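You operate a simulated robot arm through the tools that you are given. There is no shell and no other tool. Be economical: measure what you need, move in short steps, check, and stop when the job is done.

The job below is to be done with a simulated robot arm. You get a single attempt, and the scene is never put back.

TASK
Seat the post in its socket, tighten the clamp knob and move the pine and birch logs to the post end.
Fine: the logs on the rack's top; leave the other logs where they lie.

The check looks at the end state, three seconds after you hand in, the way a careful person would. Anything else that was tipped, shoved, dropped, spilled or broken makes it a failure.

THE ROBOT
A 7-joint arm with a two-finger parallel gripper, fixed in place. Base frame: the origin is at the foot of the arm, x ahead of it, y to its left, z up. Readings come in m, degrees, newtons and seconds.
Its first joint turns from -166.0 to 166.0 degrees. Payload 1.57 kg.
The tool frame sits at the grasp point between the pads (the TCP): z along the fingers, y along the line on which they close. The tips reach 0.03 m beyond it. The gripper opens to 0.11 m. The fingers are 0.024 m wide and 0.012 m thick; the gripper's body (0.048 by 0.112 m) begins 0.078 m behind the TCP.
Orientation is told as [roll, pitch, yaw] about the base's x, y, z axes, in that order, counted from this pose: with the fingers straight down and closing along the base's y, the tool's x points along the base's -x, its y along +y and its z along -z.

THE INTERFACE
- The arm moves only by the tool servo_tool. Its argument "moves" is a list of rows, each a list of 7 numbers: the shift along the base's x, y, z in m, then the turn, a rotation vector about the base's x, y, z in degrees, then the opening, from 0 (shut) to 1 (fully open). In form: [[tx, ty, tz, ax, ay, az, fingers], ...]. A call has 1 to 20 rows; each row shifts and turns the commanded pose from where the row before left it. Rows are played at 5 a second. More than 0.05 m and 8.6 degrees between two rows, or a gripper value outside its range, and nothing of the call is played. Where a pose cannot be reached the arm comes as near as it can. A force on the tool above 40 N (or 10 N above the force at the start of the call, whichever is more), or a blocked arm, ends the call early, and 0.2 s more pass. The fingers move at their own pace (about 0.045 m/s each) and stop on an object; they squeeze with about 32 N. The grip force told is the motor's: it shows also when the fingers shut on nothing. Time passes only in rows, and 0.2 s behind the last, so rows that do not move let the fingers close. The reply holds the time, the measured pose of the TCP, the force on the tool along the base axes, the opening and the grip force, in the units named above and with some noise, and new pictures: "views" is both (left out), scene, wrist or none.
- Cameras (640 x 400 px; columns grow to the right, rows downward): "scene" is fixed at [0.0505, -0.6503, 1.2609]; the picture's right is [0.83, -0.56, 0.00], its down [-0.36, -0.53, -0.77] and it looks along [0.43, 0.64, -0.64] (base axes); focal length 357 px, centre (320, 200). "wrist" rides on the gripper at [0.07, 0.016, -0.141] in the tool frame; the picture's right is [-0.23, 0.97, 0.00], its down [-0.86, -0.20, -0.48] and it looks along [-0.47, -0.11, 0.88] (tool axes); focal length 222 px, centre (320, 200). There is no depth. A picture from a camera that has moved, and an enlarged one, comes with that camera's place and axes in the base frame and with its lens.
- slide_trunk(by): slides the trunk up (or, below 0, down) by that many m; the arm rides with it, the base frame stays. It gives what a move gives, with no picture.
- close_up(camera, box): a new picture of the part [left, top, right, bottom] of that camera's present view, enlarged. The clock stands still meanwhile.
- sign_off(): hands the job in; it is judged then, once.

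Go step by step. Nothing tells you positions but the pictures and the camera data: compare them with the known pose of the tool, close in by small moves and look again before you grip or let go. The budget is 120 turns and 170 pictures, counting those below and the enlarged ones. Unless the task says otherwise, let go and move clear before handing in, and close with one line.

The tools are called after "Request:" as name(argument=value, ...) on one line, values as JSON. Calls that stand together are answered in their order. servo_tool: Moves the arm, as the interface text tells. Its arguments: {"type":"object","properties":{"moves":{"type":"array","items":{"type":"array","items":{"type":"number"}}},"views":{"type":"string","enum":["both","scene","wrist","none"]}},"required":["moves"]} The other tools are called the same way: slide_trunk (by) slides the trunk up or down; close_up (camera, box) takes an enlarged picture of a part of a camera's view; sign_off () hands the job in.

At the start:

```text
time: 0.0
tcp_pos: [0.5558, -0.029, 0.8337]
tcp_rot: [0.0, -0.1, 0.1]
force: [-0.3, 0.1, 0.0]
width: 0.1101
gripper_force: 0.0
trunk travel left (down, up): [-0.375, 0.215]
```

scene: 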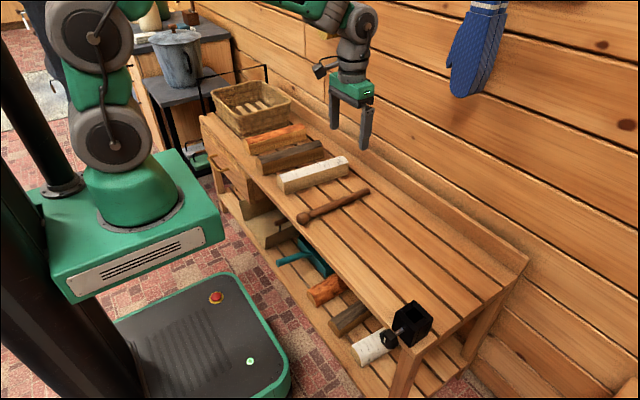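
wrist: 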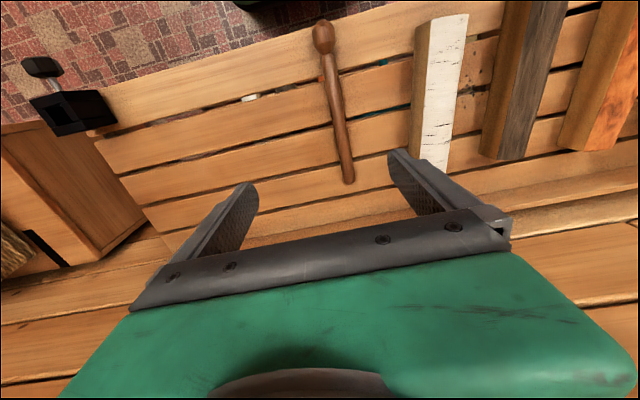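

I see a slatted rack with three logs on top, a post lying on it, and a black clamp socket with a knob at the right end. I'll look closer before moving anything.

Request:
close_up(camera="scene", box=[190, 70, 390, 240])

Request:
close_up(camera="scene", box=[340, 260, 480, 390])

Request:
close_up(camera="wrist", box=[300, 0, 640, 200])

Request:
close_up(camera="wrist", box=[0, 30, 180, 150])

```text
2.35 times, centred on (290, 155) of scene
camera zoom: at [0.0505, -0.6503, 1.2609], right [0.83, -0.56, 0.0], down [-0.36, -0.53, -0.77], along [0.43, 0.64, -0.64], focal length 841 px, centre (391, 306)
```

zoom: 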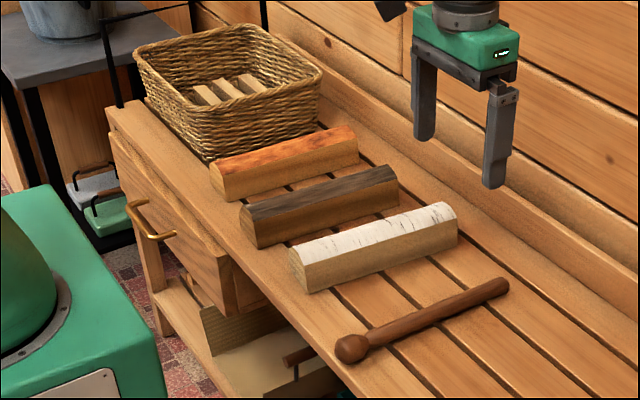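

```text
3.08 times, centred on (410, 325) of scene
camera zoom: at [0.0505, -0.6503, 1.2609], right [0.83, -0.56, 0.0], down [-0.36, -0.53, -0.77], along [0.43, 0.64, -0.64], focal length 1100 px, centre (43, -185)
```

zoom: 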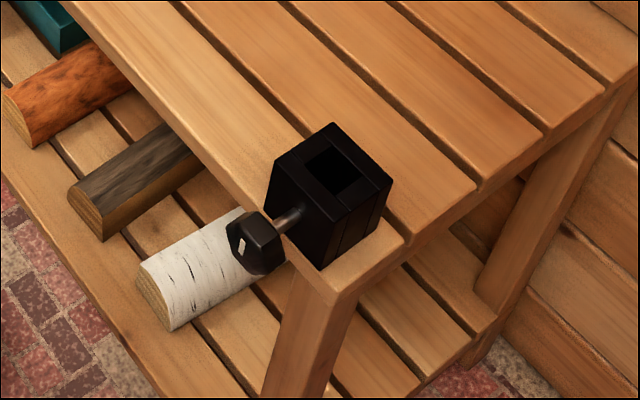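

```text
1.88 times, centred on (470, 100) of wrist
camera zoom: at [0.4866, -0.0122, 0.9752], right [0.23, 0.97, 0.0], down [0.86, -0.2, 0.48], along [0.47, -0.11, -0.88], focal length 418 px, centre (38, 388)
```

zoom: 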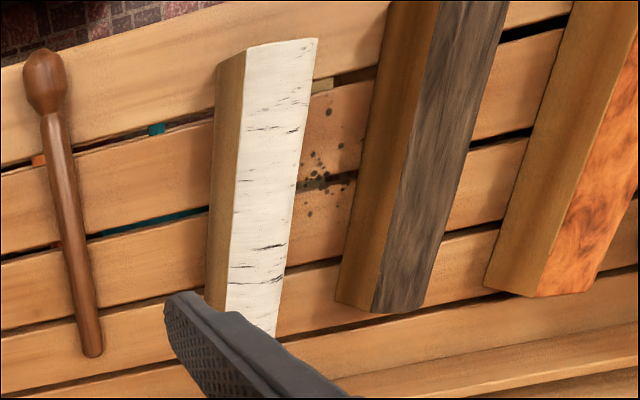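

```text
3.33 times, centred on (90, 90) of wrist
camera zoom: at [0.4866, -0.0122, 0.9752], right [0.23, 0.97, 0.0], down [0.86, -0.2, 0.48], along [0.47, -0.11, -0.88], focal length 740 px, centre (1087, 567)
```

zoom: 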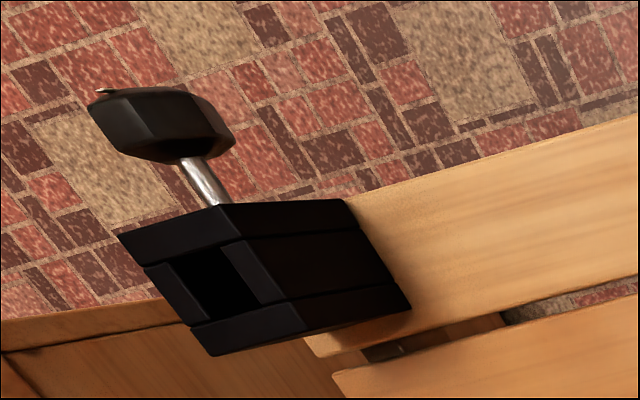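

The bark identifies the logs: orange-red is pine, grey is oak and white is birch. I estimate the rack top at z≈0.55, the birch near (0.565, 0.16), the post lying along x at y≈0.005 with its ball towards me, and the socket hole near (0.444, -0.414) with its top at z≈0.61. I'll move above the birch and look.

Request:
servo_tool(moves=[[0, 0.045, 0, 0, 0, 0, 1], [0, 0.05, -0.01, 0, 0, 0, 1], [0, 0.05, -0.02, 0, 0, 0, 1], [0.005, 0.045, -0.02, 0, 0, 0, 1], [0, 0, 0, 0, 0, 0, 1]])

```text
refused: row 2 steps farther than a row can; nothing moved
```

Request:
servo_tool(moves=[[0, 0.045, 0, 0, 0, 0, 1], [0, 0.045, -0.01, 0, 0, 0, 1], [0, 0.045, -0.02, 0, 0, 0, 1], [0.005, 0.045, -0.02, 0, 0, 0, 1], [0, 0.01, 0, 0, 0, 0, 1]])

```text
time: 1.2
tcp_pos: [0.5601, 0.1611, 0.7826]
tcp_rot: [-0.1, 0.0, -0.1]
force: [0.5, -0.3, -0.3]
width: 0.1099
gripper_force: 0.1
trunk travel left (down, up): [-0.375, 0.215]
camera wrist: at [0.4917, 0.1778, 0.9256], right [0.23, 0.97, 0.0], down [0.86, -0.2, 0.48], along [0.47, -0.11, -0.88], focal length 222 px, centre (320, 200)
```

scene: 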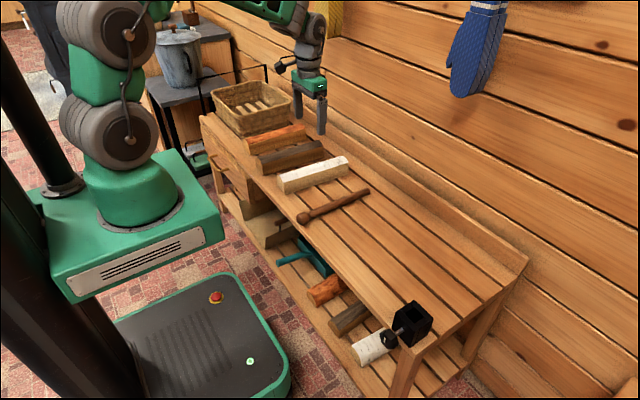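
wrist: 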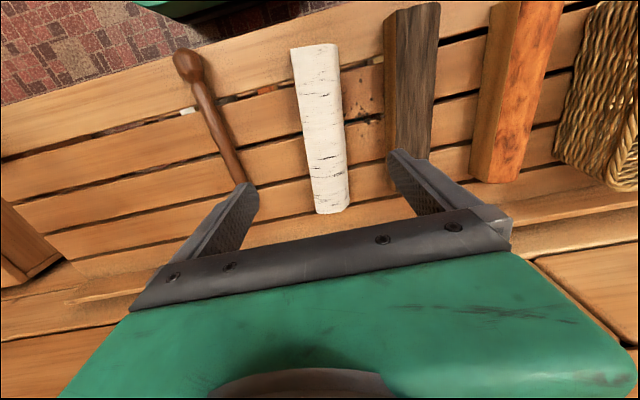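

The pose is reached well. The birch is centred near (0.573, 0.163) and turned about -7°. I'll align with it and come down part way.

Request:
servo_tool(moves=[[0.01, 0.002, -0.04, 0, 0, -3.5, 0.9], [0.003, 0, -0.04, 0, 0, -3.5, 0.9], [0, 0, -0.03, 0, 0, 0, 0.9], [0, 0, 0, 0, 0, 0, 0.9]])

```text
time: 2.2
tcp_pos: [0.574, 0.1632, 0.6727]
tcp_rot: [0.0, 0.0, -7.0]
force: [-0.1, 0.4, 0.2]
width: 0.0989
gripper_force: 0.1
trunk travel left (down, up): [-0.375, 0.215]
camera wrist: at [0.5079, 0.1879, 0.8145], right [0.34, 0.94, 0.0], down [0.82, -0.3, 0.48], along [0.45, -0.16, -0.88], focal length 222 px, centre (320, 200)
```

scene: 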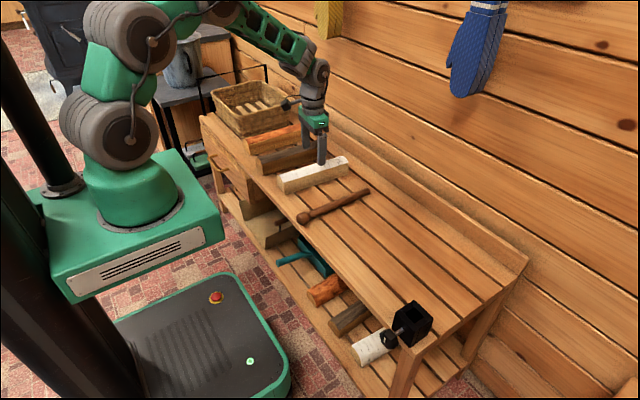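
wrist: 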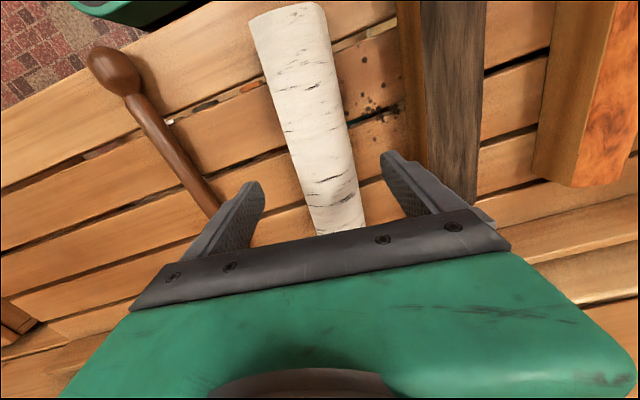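

The fingers are nearly aligned with the log. I'll nudge slightly to the left, come down and grip.

Request:
servo_tool(moves=[[0, 0.006, -0.03, 0, 0, 1.5, 0.9], [0, 0, -0.03, 0, 0, 0, 0.9], [0, 0, -0.025, 0, 0, 0, 0.9], [0, 0, 0, 0, 0, 0, 0.9]])

Request:
close_up(camera="scene", box=[250, 100, 390, 220])

```text
time: 3.2
tcp_pos: [0.5736, 0.1692, 0.5878]
tcp_rot: [0.0, 0.0, -5.5]
force: [-0.2, 0.4, 0.0]
width: 0.0989
gripper_force: 0.0
trunk travel left (down, up): [-0.375, 0.215]
camera wrist: at [0.5059, 0.1917, 0.7302], right [0.32, 0.95, 0.0], down [0.83, -0.28, 0.48], along [0.45, -0.15, -0.88], focal length 222 px, centre (320, 200)
```

scene: 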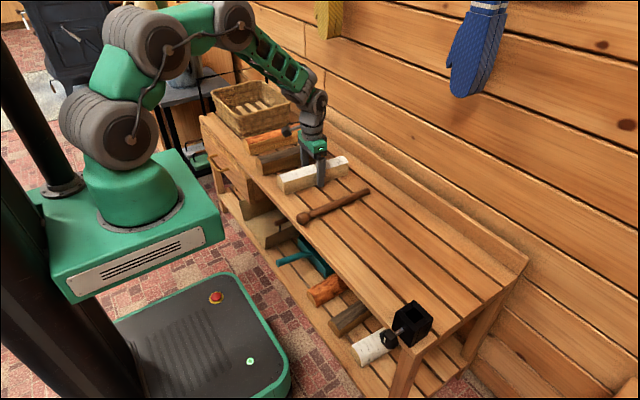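
wrist: 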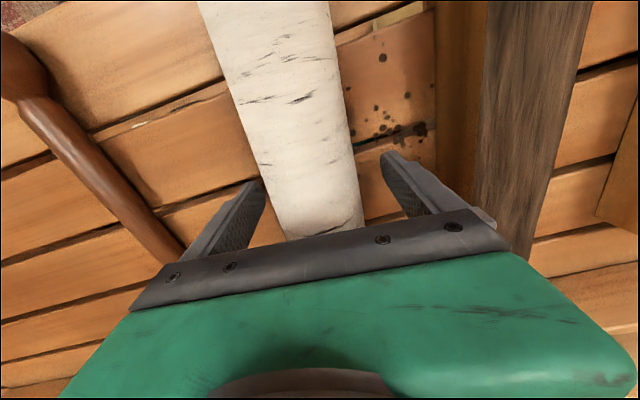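

```text
3.33 times, centred on (320, 160) of scene
camera zoom: at [0.0505, -0.6503, 1.2609], right [0.83, -0.56, 0.0], down [-0.36, -0.53, -0.77], along [0.43, 0.64, -0.64], focal length 1191 px, centre (320, 333)
```

zoom: 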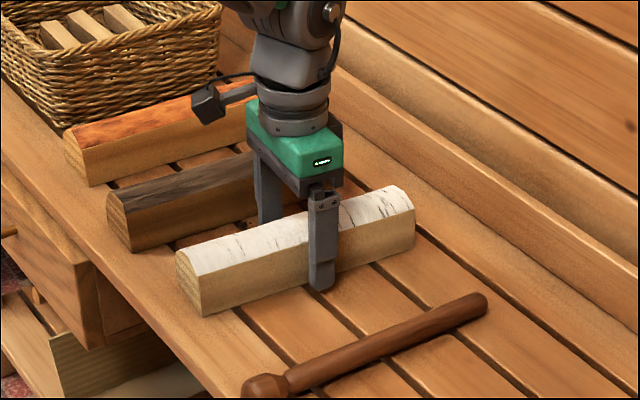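

The fingers straddle the birch with clearance from the oak. I'll close now.

Request:
servo_tool(moves=[[0, 0, 0, 0, 0, 0, 0.3], [0, 0, 0, 0, 0, 0, 0.3], [0, 0, 0, 0, 0, 0, 0.3], [0, 0, 0, 0, 0, 0, 0.3], [0, 0, 0, 0, 0, 0, 0.3]], views="wrist")

```text
time: 4.4
tcp_pos: [0.573, 0.1683, 0.5878]
tcp_rot: [0.0, -0.1, -5.5]
force: [0.1, -2.6, 0.5]
width: 0.0642
gripper_force: 32.5
trunk travel left (down, up): [-0.375, 0.215]
camera wrist: at [0.5058, 0.1915, 0.7305], right [0.32, 0.95, 0.0], down [0.83, -0.28, 0.48], along [0.45, -0.15, -0.88], focal length 222 px, centre (320, 200)
```

wrist: 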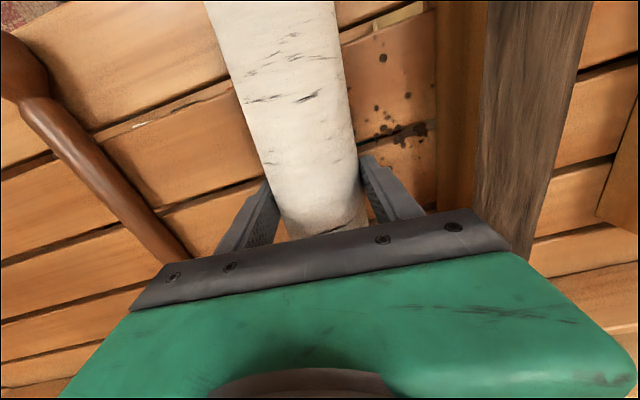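

The birch is gripped at 64 mm wide. I'll lift it and carry it over the post to y≈-0.325.

Request:
servo_tool(moves=[[0, 0, 0.03, 0, 0, 0, 0.3], [0, 0, 0.04, 0, 0, 0, 0.3], [0, 0, 0.04, 0, 0, 0, 0.3], [0, -0.045, 0, 0, 0, 2, 0.3], [0, -0.045, 0, 0, 0, 2, 0.3], [0, -0.045, 0, 0, 0, 1.5, 0.3], [0, -0.045, 0, 0, 0, 0, 0.3], [0, -0.045, 0, 0, 0, 0, 0.3], [0, -0.045, 0, 0, 0, 0, 0.3], [0, -0.045, 0, 0, 0, 0, 0.3], [0, -0.045, 0, 0, 0, 0, 0.3], [0, -0.045, 0, 0, 0, 0, 0.3], [0, -0.045, 0, 0, 0, 0, 0.3], [0, -0.043, 0, 0, 0, 0, 0.3], [0, 0, 0, 0, 0, 0, 0.3]])

```text
time: 7.6
tcp_pos: [0.5737, -0.3248, 0.6966]
tcp_rot: [0.0, -0.1, 0.0]
force: [-0.9, -0.4, -0.5]
width: 0.0329
gripper_force: 0.0
trunk travel left (down, up): [-0.375, 0.215]
camera wrist: at [0.5048, -0.3079, 0.8403], right [0.23, 0.97, 0.0], down [0.86, -0.2, 0.48], along [0.47, -0.11, -0.88], focal length 222 px, centre (320, 200)
```

scene: 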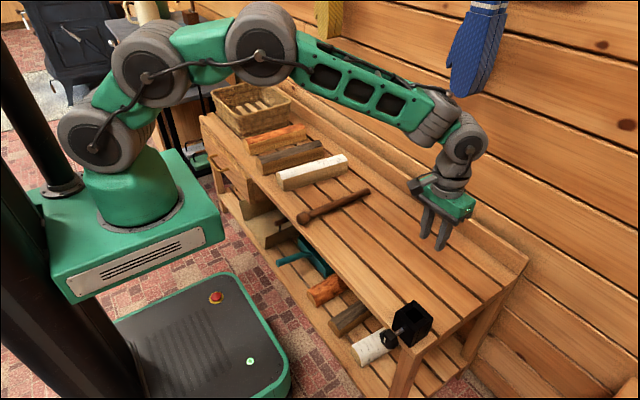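
wrist: 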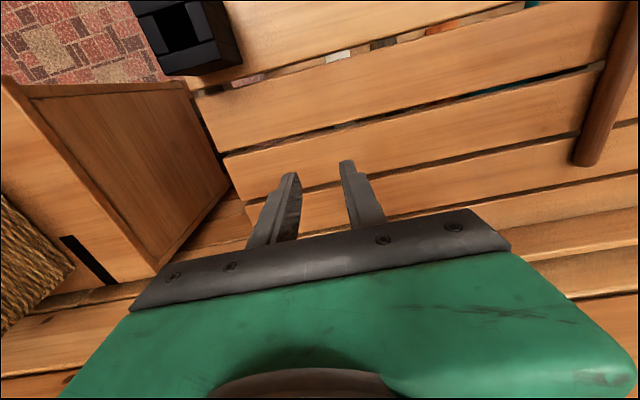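

The birch slipped out of the grip at lift-off and is still about where it was. I'll look closely at its shape before trying again.

Request:
close_up(camera="scene", box=[230, 110, 370, 220])

Request:
servo_tool(moves=[[0, 0.045, 0, 0, 0, 0, 0.6], [0, 0.045, 0, 0, 0, 0, 0.8], [0, 0.045, 0, 0, 0, 0, 0.8], [0, 0.045, 0, 0, 0, 0, 0.8], [0, 0.045, 0, 0, 0, 0, 0.8], [0, 0.045, 0, 0, 0, 0, 0.8], [0, 0.045, 0, 0, 0, 0, 0.8], [0, 0.045, 0, 0, 0, 0, 0.8], [-0.04, 0, 0, 0, 0, 0, 0.8], [-0.04, 0, 0, 0, 0, 0, 0.8], [-0.04, 0, 0, 0, 0, 0, 0.8]], views="wrist")

```text
3.64 times, centred on (300, 165) of scene
camera zoom: at [0.0505, -0.6503, 1.2609], right [0.83, -0.56, 0.0], down [-0.36, -0.53, -0.77], along [0.43, 0.64, -0.64], focal length 1300 px, centre (393, 327)
```

zoom: 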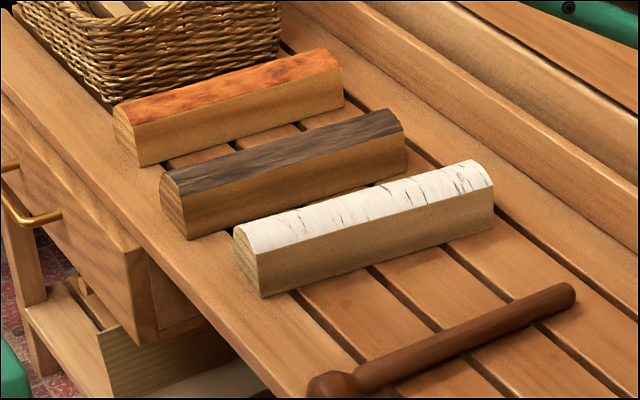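

```text
time: 10.0
tcp_pos: [0.4521, 0.0353, 0.6968]
tcp_rot: [-0.1, 0.0, 0.0]
force: [0.4, -0.2, 0.1]
width: 0.088
gripper_force: 0.1
trunk travel left (down, up): [-0.375, 0.215]
camera wrist: at [0.3845, 0.0527, 0.84], right [0.23, 0.97, 0.0], down [0.86, -0.2, 0.48], along [0.47, -0.11, -0.88], focal length 222 px, centre (320, 200)
```

wrist: 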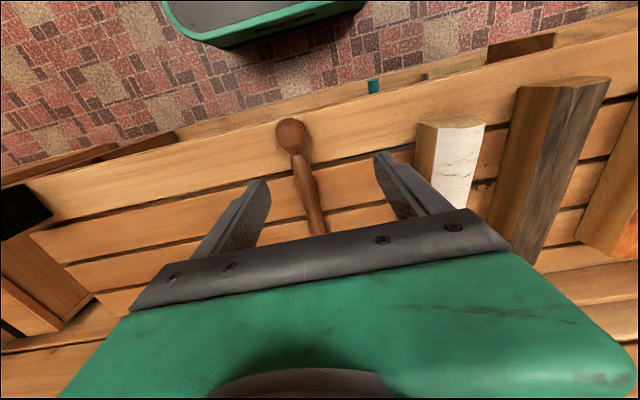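

The log hasn't moved noticeably. I'll zoom on its near end to read the cross-section.

Request:
close_up(camera="wrist", box=[400, 60, 620, 200])

Request:
close_up(camera="scene", box=[270, 150, 310, 195])

```text
2.86 times, centred on (510, 130) of wrist
camera zoom: at [0.3845, 0.0527, 0.84], right [0.23, 0.97, 0.0], down [0.86, -0.2, 0.48], along [0.47, -0.11, -0.88], focal length 635 px, centre (-223, 400)
```

zoom: 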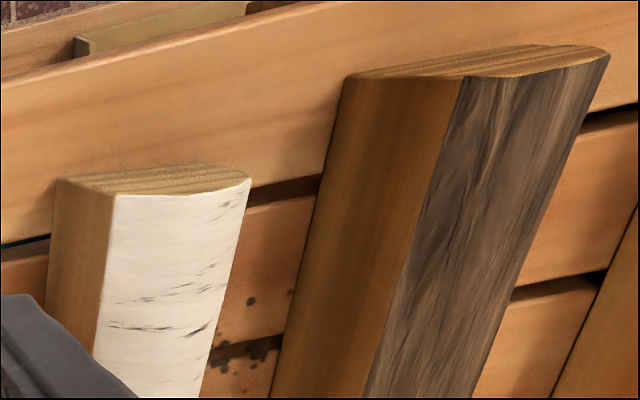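

```text
8.89 times, centred on (290, 172) of scene
camera zoom: at [0.0505, -0.6503, 1.2609], right [0.83, -0.56, 0.0], down [-0.36, -0.53, -0.77], along [0.43, 0.64, -0.64], focal length 3177 px, centre (587, 444)
```

zoom: 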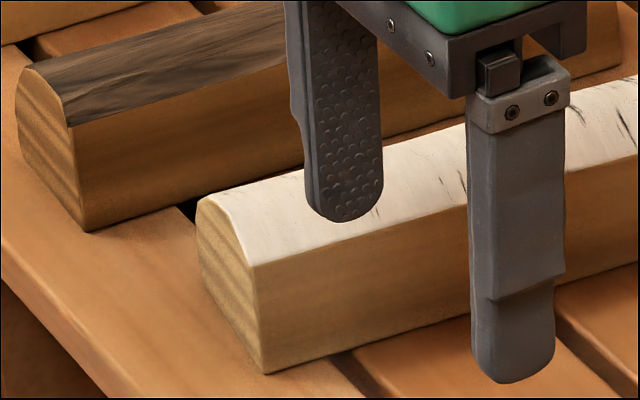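

The log has a flat bottom, near-vertical sides and a domed top, so I should grip lower and lift slowly. I'll go back above it.

Request:
servo_tool(moves=[[0.04, 0.02, 0, 0, 0, -2, 0.9], [0.04, 0.025, 0, 0, 0, -2, 0.9], [0.03, 0.035, 0, 0, 0, -1, 0.9], [0.008, 0.045, 0, 0, 0, 0, 0.9], [0, 0.005, -0.02, 0, 0, 0, 0.9], [0, 0, 0, 0, 0, 0, 0.9]], views="wrist")

```text
time: 11.4
tcp_pos: [0.5702, 0.1657, 0.6774]
tcp_rot: [0.0, 0.0, -5.0]
force: [0.5, -0.3, 0.2]
width: 0.0989
gripper_force: 0.1
trunk travel left (down, up): [-0.375, 0.215]
camera wrist: at [0.5039, 0.1895, 0.8199], right [0.31, 0.95, 0.0], down [0.83, -0.27, 0.48], along [0.45, -0.15, -0.88], focal length 222 px, centre (320, 200)
```

wrist: 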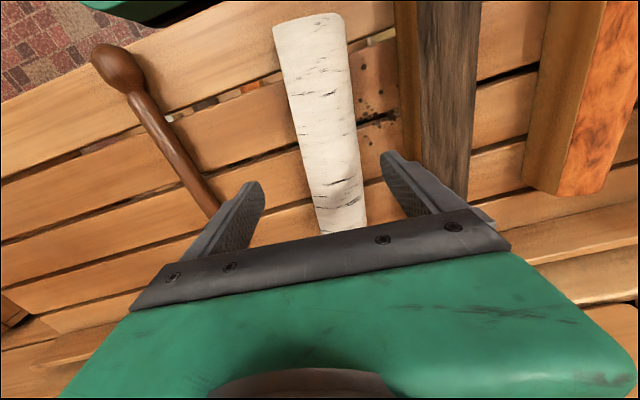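

The log now lies about 1 cm further to the left, at roughly -7°. I'll line up and come down lower this time.

Request:
servo_tool(moves=[[0.002, 0.013, -0.03, 0, 0, -2, 0.9], [0, 0, -0.03, 0, 0, 0, 0.9], [0, 0, -0.03, 0, 0, 0, 0.9], [0, 0, -0.006, 0, 0, 0, 0.9], [0, 0, 0, 0, 0, 0, 0.9]])

Request:
close_up(camera="scene", box=[270, 120, 370, 200])

```text
time: 12.6
tcp_pos: [0.5732, 0.1784, 0.5811]
tcp_rot: [0.0, 0.0, -7.0]
force: [-0.6, -0.3, 0.5]
width: 0.0991
gripper_force: 0.1
trunk travel left (down, up): [-0.375, 0.215]
camera wrist: at [0.5068, 0.2047, 0.7239], right [0.34, 0.94, 0.0], down [0.82, -0.3, 0.48], along [0.45, -0.16, -0.88], focal length 222 px, centre (320, 200)
```

scene: 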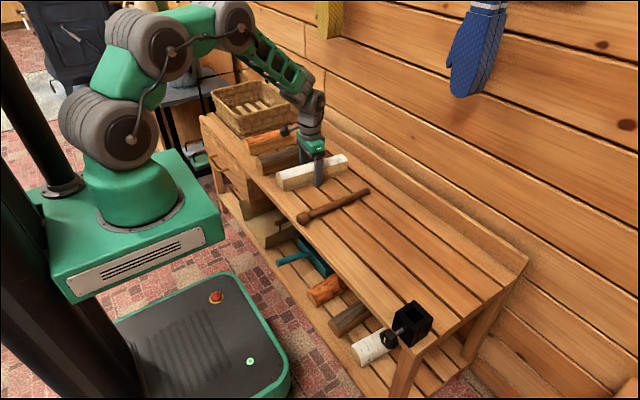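
wrist: 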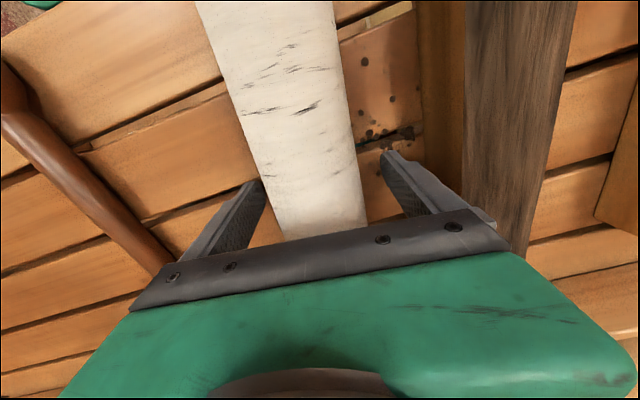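

```text
5.00 times, centred on (320, 160) of scene
camera zoom: at [0.0505, -0.6503, 1.2609], right [0.83, -0.56, 0.0], down [-0.36, -0.53, -0.77], along [0.43, 0.64, -0.64], focal length 1787 px, centre (320, 400)
```

zoom: 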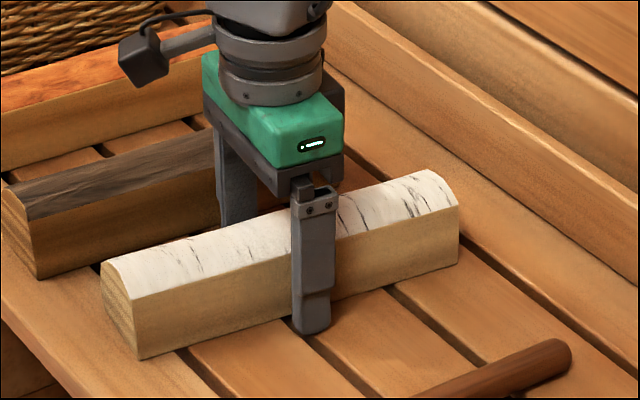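

The fingertips are now near the slats. I'll close fully and lift gently.

Request:
servo_tool(moves=[[0, 0, 0, 0, 0, 0, 0], [0, 0, 0, 0, 0, 0, 0], [0, 0, 0, 0, 0, 0, 0], [0, 0, 0, 0, 0, 0, 0], [0, 0, 0, 0, 0, 0, 0], [0, 0, 0.005, 0, 0, 0, 0], [0, 0, 0.005, 0, 0, 0, 0], [0, 0, 0.005, 0, 0, 0, 0], [0, 0, 0.005, 0, 0, 0, 0], [0, 0, 0, 0, 0, 0, 0]])

```text
time: 14.8
tcp_pos: [0.5734, 0.1783, 0.5999]
tcp_rot: [0.0, 0.0, -7.0]
force: [0.5, 0.4, -5.3]
width: 0.0649
gripper_force: 31.6
trunk travel left (down, up): [-0.375, 0.215]
camera wrist: at [0.5073, 0.2045, 0.7437], right [0.34, 0.94, 0.0], down [0.82, -0.3, 0.48], along [0.45, -0.16, -0.88], focal length 222 px, centre (320, 200)
```

scene: 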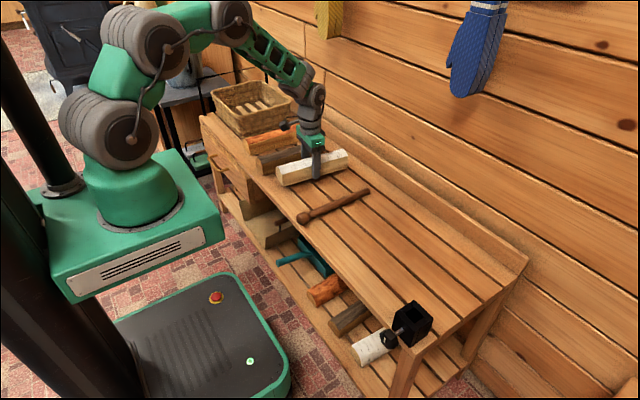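
wrist: 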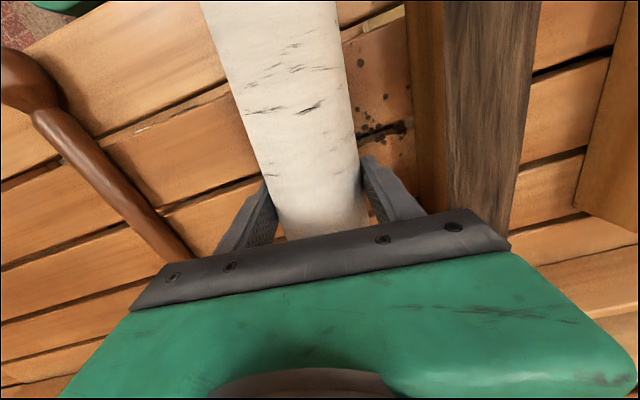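

The log is up, with about 5 N on the tool. I'll keep the motion slow as I raise it further.

Request:
servo_tool(moves=[[0, 0, 0.01, 0, 0, 0, 0], [0, 0, 0.01, 0, 0, 0, 0], [0, 0, 0.015, 0, 0, 0, 0], [0, 0, 0.015, 0, 0, 0, 0], [0, 0, 0.015, 0, 0, 0, 0], [0, 0, 0.01, 0, 0, 0, 0], [0, -0.01, 0, 0, 0, 1, 0], [0, -0.02, 0, 0, 0, 1, 0], [0, -0.025, 0, 0, 0, 1, 0], [0, -0.025, 0, 0, 0, 1, 0], [0, -0.025, 0, 0, 0, 1, 0], [0, -0.025, 0, 0, 0, 1, 0], [0, -0.025, 0, 0, 0, 1, 0], [0, -0.02, 0, 0, 0, 0, 0]], views="scene")

```text
time: 17.8
tcp_pos: [0.5723, 0.0025, 0.6764]
tcp_rot: [-0.1, 0.0, 0.0]
force: [0.0, -0.2, -5.1]
width: 0.0648
gripper_force: 31.8
trunk travel left (down, up): [-0.375, 0.215]
```

scene: 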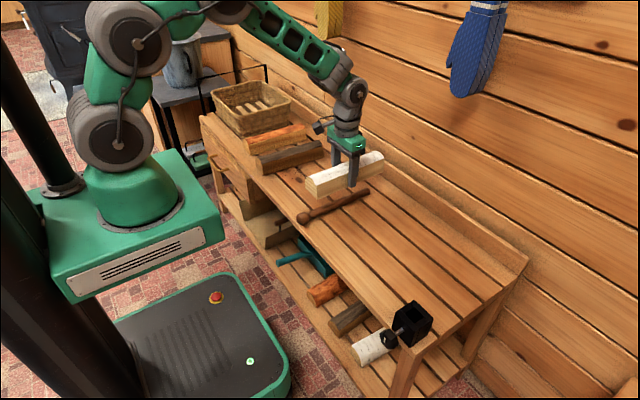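

The hold is good and the log is clear of the post. On to the right end.

Request:
servo_tool(moves=[[0, -0.02, 0, 0, 0, 0, 0], [0, -0.03, 0, 0, 0, 0, 0], [0, -0.03, 0, 0, 0, 0, 0], [0, -0.03, 0, 0, 0, 0, 0], [0, -0.03, 0, 0, 0, 0, 0], [0, -0.03, 0, 0, 0, 0, 0], [0, -0.03, 0, 0, 0, 0, 0], [0, -0.03, 0, 0, 0, 0, 0], [0, -0.03, 0, 0, 0, 0, 0], [0, -0.03, 0, 0, 0, 0, 0], [0, -0.025, 0, 0, 0, 0, 0], [0.005, -0.013, 0, 0, 0, 0, 0], [0, 0, -0.02, 0, 0, 0, 0], [0, 0, -0.02, 0, 0, 0, 0], [0, 0, -0.02, 0, 0, 0, 0], [0, 0, 0, 0, 0, 0, 0]])

Request:
close_up(camera="scene", box=[360, 180, 520, 350])

```text
time: 21.2
tcp_pos: [0.5801, -0.3236, 0.6156]
tcp_rot: [0.0, 0.1, 0.0]
force: [0.4, 0.1, -5.0]
width: 0.0647
gripper_force: 32.3
trunk travel left (down, up): [-0.375, 0.215]
camera wrist: at [0.5105, -0.3073, 0.7588], right [0.23, 0.97, 0.0], down [0.86, -0.2, 0.48], along [0.47, -0.11, -0.88], focal length 222 px, centre (320, 200)
```

scene: 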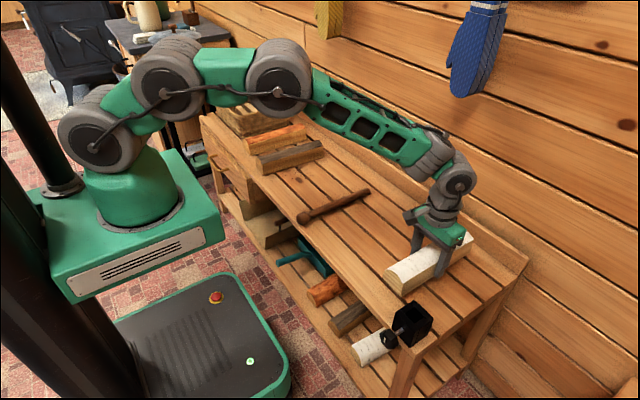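
wrist: 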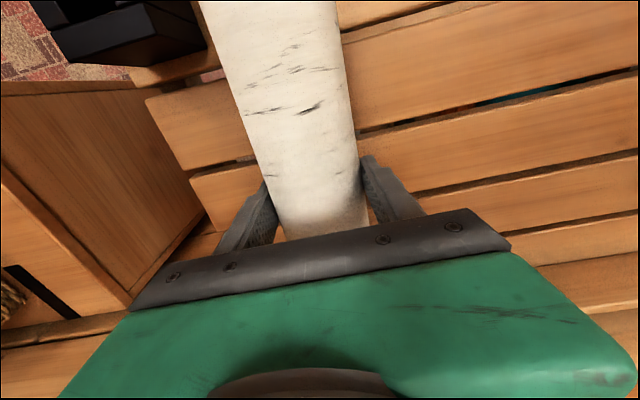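

```text
2.35 times, centred on (440, 265) of scene
camera zoom: at [0.0505, -0.6503, 1.2609], right [0.83, -0.56, 0.0], down [-0.36, -0.53, -0.77], along [0.43, 0.64, -0.64], focal length 841 px, centre (38, 47)
```

zoom: 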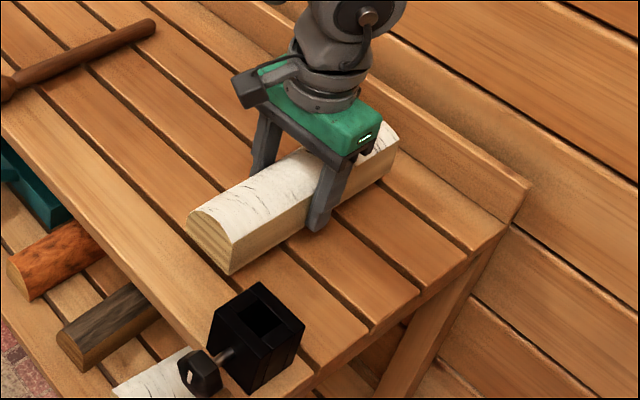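

The log hangs clear of the socket. I'll lower it to the height it was gripped at and release.

Request:
servo_tool(moves=[[0, 0, -0.012, 0, 0, 0, 0], [0, 0, -0.012, 0, 0, 0, 0], [0, 0, -0.006, 0, 0, 0, 0], [0, 0, -0.003, 0, 0, 0, 0], [0, 0, 0, 0, 0, 0, 0], [0, 0, 0, 0, 0, 0, 0.75], [0, 0, 0, 0, 0, 0, 0.75], [0, 0, 0, 0, 0, 0, 0.75], [0, 0, 0.03, 0, 0, 0, 0.75], [0, 0, 0.04, 0, 0, 0, 0.75], [0, 0, 0.04, 0, 0, 0, 0.75]])

```text
time: 23.6
tcp_pos: [0.5788, -0.325, 0.6926]
tcp_rot: [0.0, 0.1, 0.0]
force: [-0.6, -0.3, -0.3]
width: 0.0824
gripper_force: 0.1
trunk travel left (down, up): [-0.375, 0.215]
camera wrist: at [0.5101, -0.3072, 0.8355], right [0.23, 0.97, 0.0], down [0.86, -0.2, 0.48], along [0.47, -0.11, -0.88], focal length 222 px, centre (320, 200)
```

scene: 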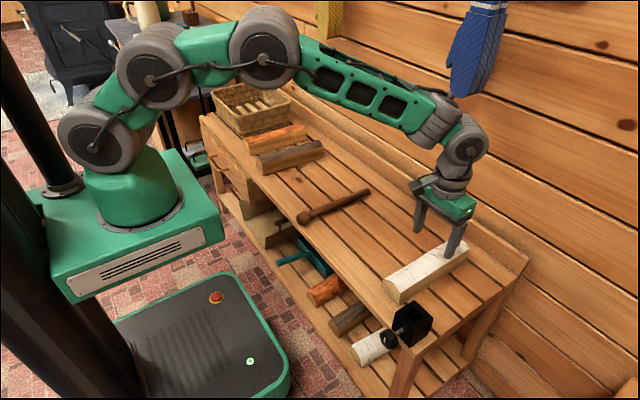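
wrist: 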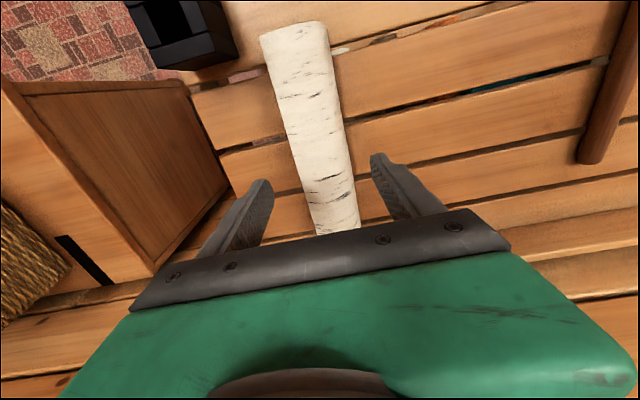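

The birch is placed. Now I'll travel high to above the pine.

Request:
servo_tool(moves=[[0, 0.03, 0.03, 0, 0, 0, 0.8], [0, 0.04, 0.02, 0, 0, 0, 0.8], [0, 0.045, 0, 0, 0, 0, 0.8], [0, 0.045, 0, 0, 0, 0, 0.8], [0, 0.045, 0, 0, 0, 0, 0.8], [0, 0.045, 0, 0, 0, 0, 0.8], [0, 0.045, 0, 0, 0, 0, 0.8], [0, 0.045, 0, 0, 0, 0, 0.8], [0, 0.045, 0, 0, 0, 0, 0.8], [0, 0.045, 0, 0, 0, 0, 0.8], [0, 0.045, 0, 0, 0, 0, 0.8], [0, 0.045, 0, 0, 0, 0, 0.8], [0, 0.045, 0, 0, 0, 0, 0.8], [0, 0.045, 0, 0, 0, 0, 0.8], [0, 0.045, 0, 0, 0, 0, 0.8], [-0.01, 0.045, 0, 0, 0, 0, 0.8], [-0.01, 0.045, 0, 0, 0, 0, 0.8], [0, 0, 0, 0, 0, 0, 0.8]])

```text
time: 27.4
tcp_pos: [0.5571, 0.4215, 0.7426]
tcp_rot: [-0.1, -0.2, 0.0]
force: [0.6, -0.2, 0.1]
width: 0.088
gripper_force: 0.1
trunk travel left (down, up): [-0.375, 0.215]
camera wrist: at [0.4887, 0.4383, 0.8859], right [0.23, 0.97, 0.0], down [0.86, -0.2, 0.48], along [0.47, -0.11, -0.88], focal length 222 px, centre (320, 200)
```

scene: 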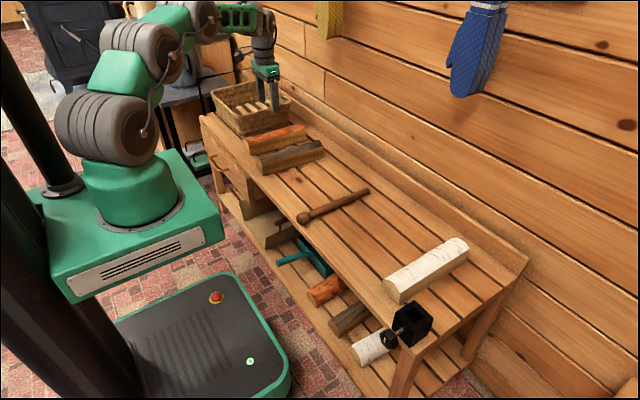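
wrist: 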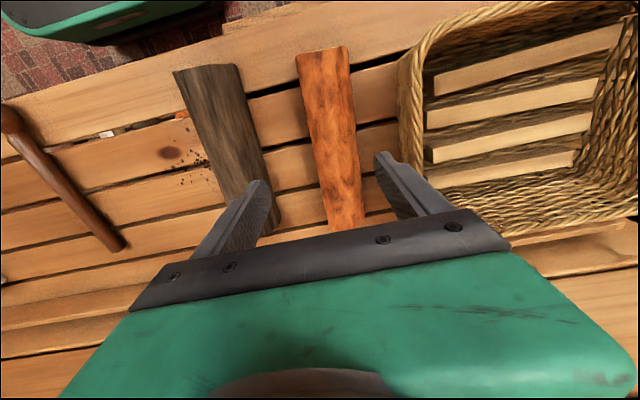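

The pine is centred near (0.577, 0.442), yaw about -2°, with the basket close on its left. I'll check the gap before coming down.

Request:
close_up(camera="scene", box=[200, 70, 330, 170])

Request:
close_up(camera="wrist", box=[260, 20, 460, 230])

```text
4.00 times, centred on (265, 120) of scene
camera zoom: at [0.0505, -0.6503, 1.2609], right [0.83, -0.56, 0.0], down [-0.36, -0.53, -0.77], along [0.43, 0.64, -0.64], focal length 1430 px, centre (540, 520)
```

zoom: 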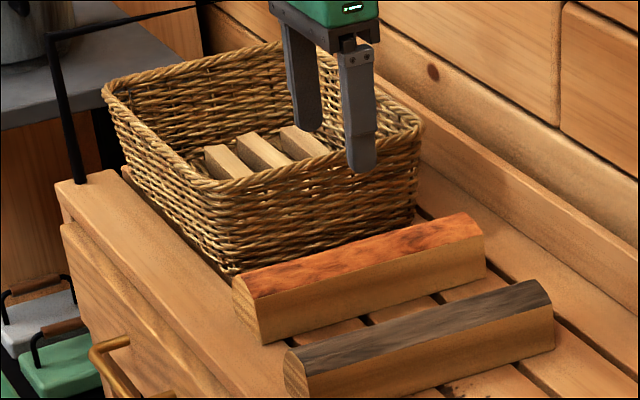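

```text
1.90 times, centred on (360, 125) of wrist
camera zoom: at [0.4887, 0.4383, 0.8859], right [0.23, 0.97, 0.0], down [0.86, -0.2, 0.48], along [0.47, -0.11, -0.88], focal length 423 px, centre (244, 343)
```

zoom: 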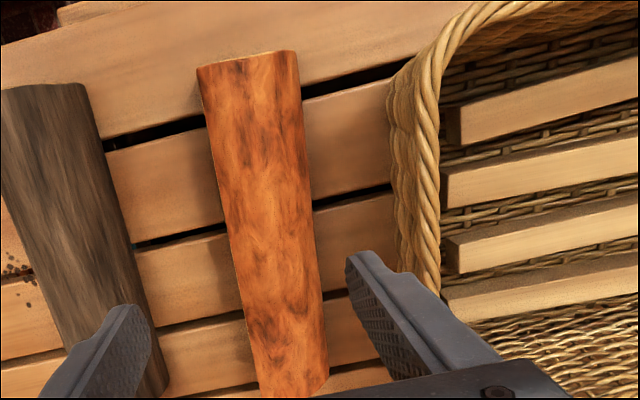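

There is about 4–5 cm between the pine and the basket rim, enough for a finger. I'll align and come down part way.

Request:
servo_tool(moves=[[0.018, 0.018, 0, 0, 0, -2, 0.76], [0, 0, -0.03, 0, 0, 0, 0.76], [0, 0, -0.03, 0, 0, 0, 0.76], [0, 0, -0.02, 0, 0, 0, 0.76], [0, 0, 0, 0, 0, 0, 0.76]])

Request:
close_up(camera="scene", box=[220, 70, 320, 160])

```text
time: 28.6
tcp_pos: [0.5753, 0.4387, 0.663]
tcp_rot: [-0.1, 0.0, -1.9]
force: [-0.5, -0.1, 0.0]
width: 0.0834
gripper_force: 0.1
trunk travel left (down, up): [-0.375, 0.215]
camera wrist: at [0.5073, 0.4583, 0.8059], right [0.26, 0.97, 0.0], down [0.85, -0.23, 0.48], along [0.46, -0.12, -0.88], focal length 222 px, centre (320, 200)
```

scene: 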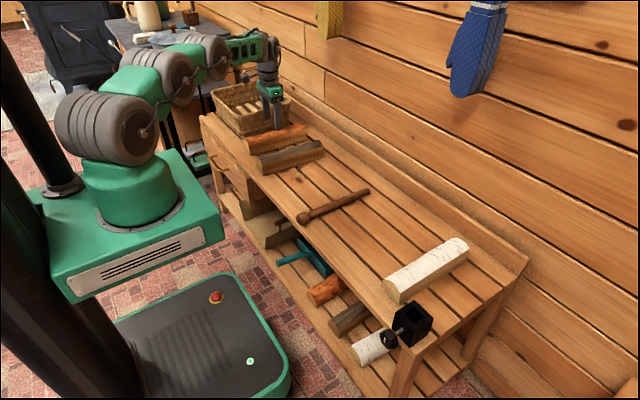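
wrist: 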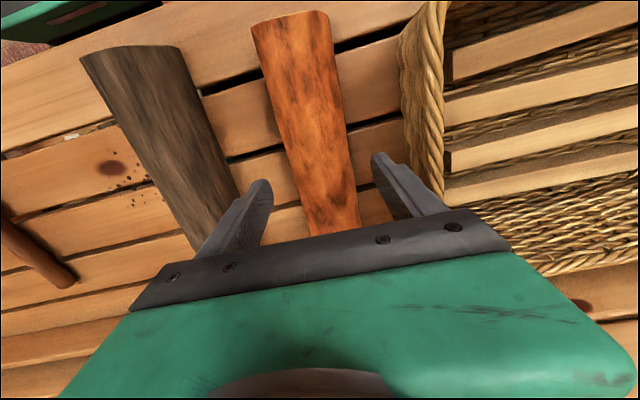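

```text
4.44 times, centred on (270, 115) of scene
camera zoom: at [0.0505, -0.6503, 1.2609], right [0.83, -0.56, 0.0], down [-0.36, -0.53, -0.77], along [0.43, 0.64, -0.64], focal length 1588 px, centre (542, 578)
```

zoom: 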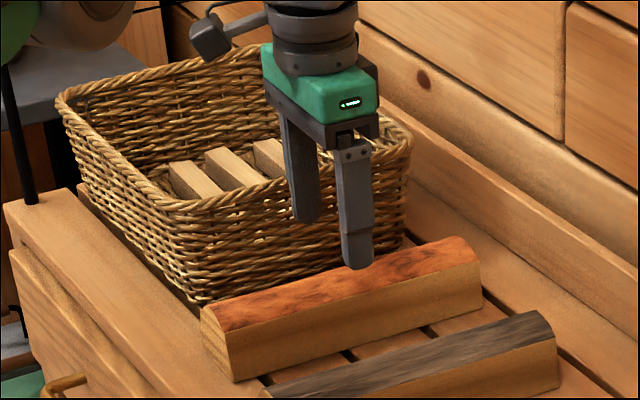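

The fingers are lined up, with about 2 cm to the rim. I'll come down and look.

Request:
servo_tool(moves=[[0, 0.003, -0.02, 0, 0, -0.5, 0.76], [0, 0, -0.025, 0, 0, 0, 0.76], [0, 0, -0.025, 0, 0, 0, 0.76], [0, 0, -0.011, 0, 0, 0, 0.76], [0, 0, 0, 0, 0, 0, 0.76]])

Request:
close_up(camera="scene", box=[220, 70, 320, 160])

```text
time: 29.8
tcp_pos: [0.5723, 0.4376, 0.5922]
tcp_rot: [0.0, 0.0, -2.5]
force: [0.2, 0.6, -0.5]
width: 0.0834
gripper_force: 0.0
out of reach, approached as far as the arm can: row 3, 4
trunk travel left (down, up): [-0.375, 0.215]
camera wrist: at [0.5038, 0.4583, 0.7341], right [0.27, 0.96, 0.0], down [0.85, -0.24, 0.48], along [0.46, -0.13, -0.88], focal length 222 px, centre (320, 200)
```

scene: 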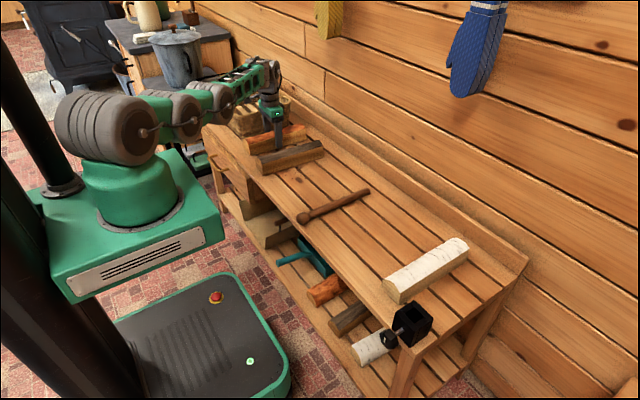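
wrist: 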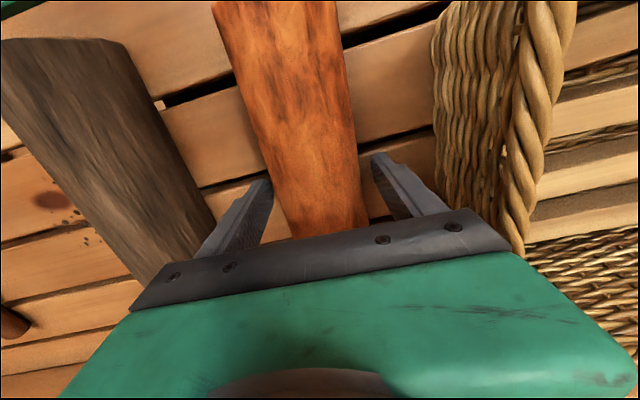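

```text
4.44 times, centred on (270, 115) of scene
camera zoom: at [0.0505, -0.6503, 1.2609], right [0.83, -0.56, 0.0], down [-0.36, -0.53, -0.77], along [0.43, 0.64, -0.64], focal length 1588 px, centre (542, 578)
```

zoom: 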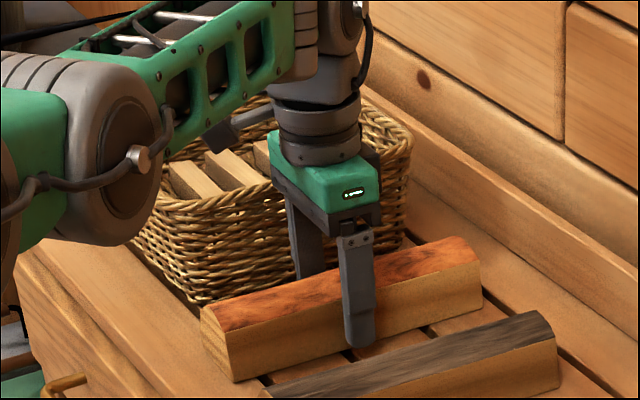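

That's at the arm's reach limit. I'll rise a little, lower the trunk and try again.

Request:
servo_tool(moves=[[0, 0, 0.03, 0, 0, 0, 0.76], [0, 0, 0.04, 0, 0, 0, 0.76], [0, 0, 0, 0, 0, 0, 0.76]], views="none")

Request:
slide_trunk(by=-0.05)

Request:
servo_tool(moves=[[0, 0, 0, 0, 0, 0, 0.76]])

```text
time: 30.6
tcp_pos: [0.5704, 0.4374, 0.6614]
tcp_rot: [0.0, 0.1, -2.5]
force: [-0.7, 0.3, -0.1]
width: 0.0834
gripper_force: 0.0
trunk travel left (down, up): [-0.375, 0.215]
```

```text
time: 31.5
tcp_pos: [0.5722, 0.4386, 0.611]
tcp_rot: [0.0, 0.1, -2.5]
force: [0.6, 0.0, 0.6]
width: 0.0836
gripper_force: 0.0
trunk travel left (down, up): [-0.325, 0.265]
```

```text
time: 31.9
tcp_pos: [0.5709, 0.4382, 0.6109]
tcp_rot: [0.0, 0.1, -2.5]
force: [0.2, -0.5, -0.3]
width: 0.0838
gripper_force: 0.1
trunk travel left (down, up): [-0.325, 0.265]
camera wrist: at [0.5037, 0.4583, 0.7538], right [0.27, 0.96, 0.0], down [0.85, -0.24, 0.48], along [0.46, -0.13, -0.88], focal length 222 px, centre (320, 200)
```

scene: 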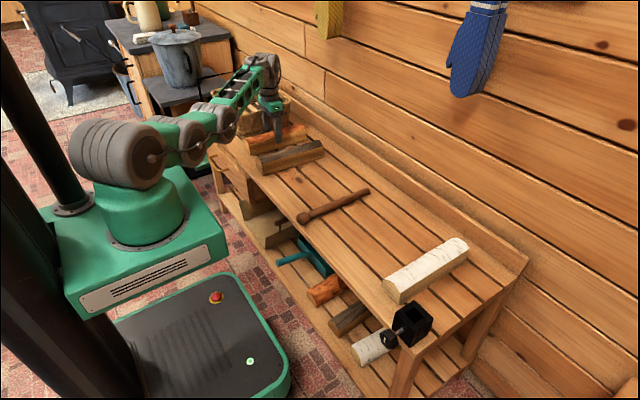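
wrist: 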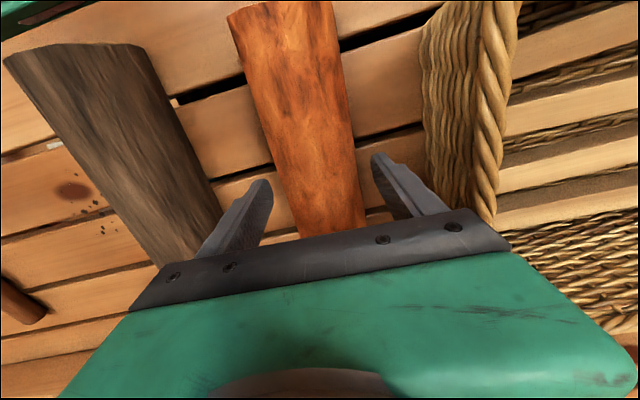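

The trunk moved down along with the arm and the log is still straddled. I'll come down to grip height.

Request:
servo_tool(moves=[[0.003, 0.003, -0.015, 0, 0, 0, 0.76], [0, 0, -0.013, 0, 0, 0, 0.76], [0, 0, 0, 0, 0, 0, 0.76]])

Request:
close_up(camera="scene", box=[200, 50, 340, 160])

```text
time: 32.7
tcp_pos: [0.5752, 0.441, 0.5829]
tcp_rot: [-0.1, 0.0, -2.5]
force: [-0.1, -0.2, -0.1]
width: 0.0834
gripper_force: 0.1
trunk travel left (down, up): [-0.325, 0.265]
camera wrist: at [0.5066, 0.4609, 0.7256], right [0.27, 0.96, 0.0], down [0.85, -0.24, 0.48], along [0.46, -0.13, -0.88], focal length 222 px, centre (320, 200)
```

scene: 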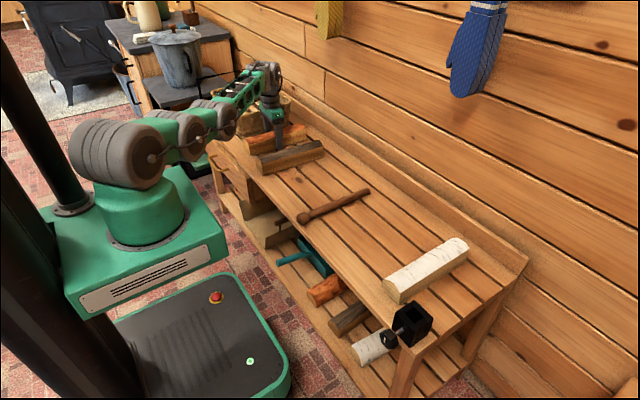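
wrist: 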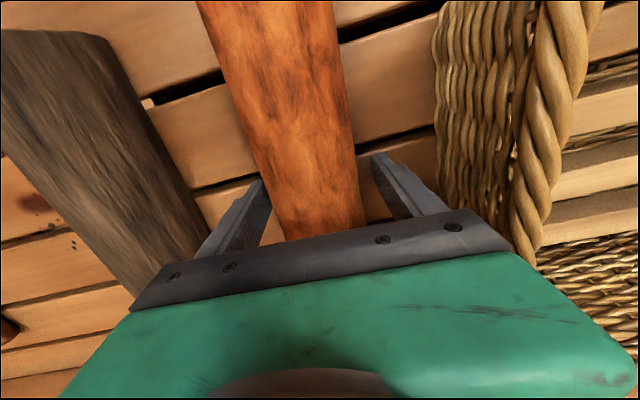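

```text
3.64 times, centred on (270, 105) of scene
camera zoom: at [0.0505, -0.6503, 1.2609], right [0.83, -0.56, 0.0], down [-0.36, -0.53, -0.77], along [0.43, 0.64, -0.64], focal length 1300 px, centre (502, 546)
```

zoom: 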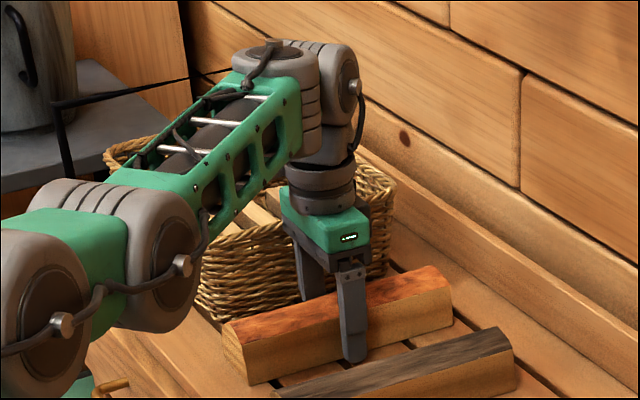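

Everything is in place and the basket is untouched. I'll close and lift slowly.

Request:
servo_tool(moves=[[0, 0, 0, 0, 0, 0, 0], [0, 0, 0, 0, 0, 0, 0], [0, 0, 0, 0, 0, 0, 0], [0, 0, 0, 0, 0, 0, 0], [0, 0, 0.005, 0, 0, 0, 0], [0, 0, 0.005, 0, 0, 0, 0], [0, 0, 0.005, 0, 0, 0, 0], [0, 0, 0.01, 0, 0, 0, 0], [0, 0, 0.01, 0, 0, 0, 0], [0, 0, 0.01, 0, 0, 0, 0], [0, 0, 0.01, 0, 0, 0, 0], [0, 0, 0.015, 0, 0, 0, 0], [0, 0, 0.015, 0, 0, 0, 0], [0, 0, 0, 0, 0, 0, 0]])

```text
time: 35.7
tcp_pos: [0.5754, 0.4417, 0.6683]
tcp_rot: [0.0, 0.0, -2.6]
force: [-1.0, 0.1, -3.4]
width: 0.0648
gripper_force: 32.0
trunk travel left (down, up): [-0.325, 0.265]
camera wrist: at [0.5073, 0.4614, 0.8108], right [0.27, 0.96, 0.0], down [0.85, -0.24, 0.48], along [0.46, -0.13, -0.88], focal length 222 px, centre (320, 200)
```

scene: 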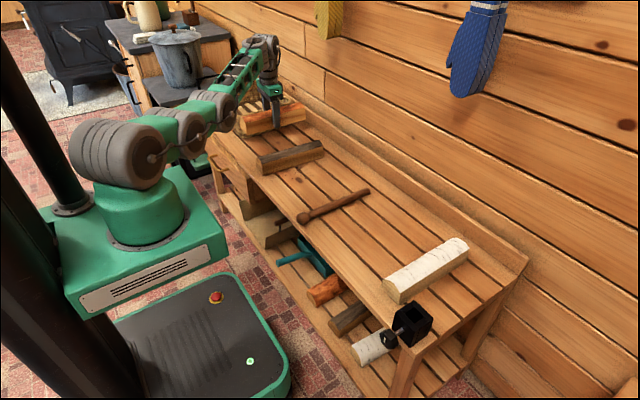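
wrist: 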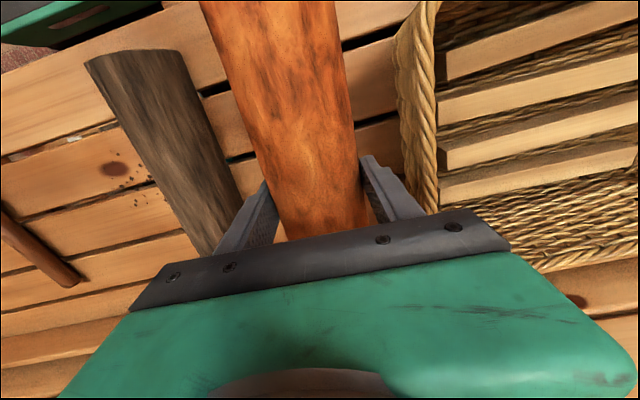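

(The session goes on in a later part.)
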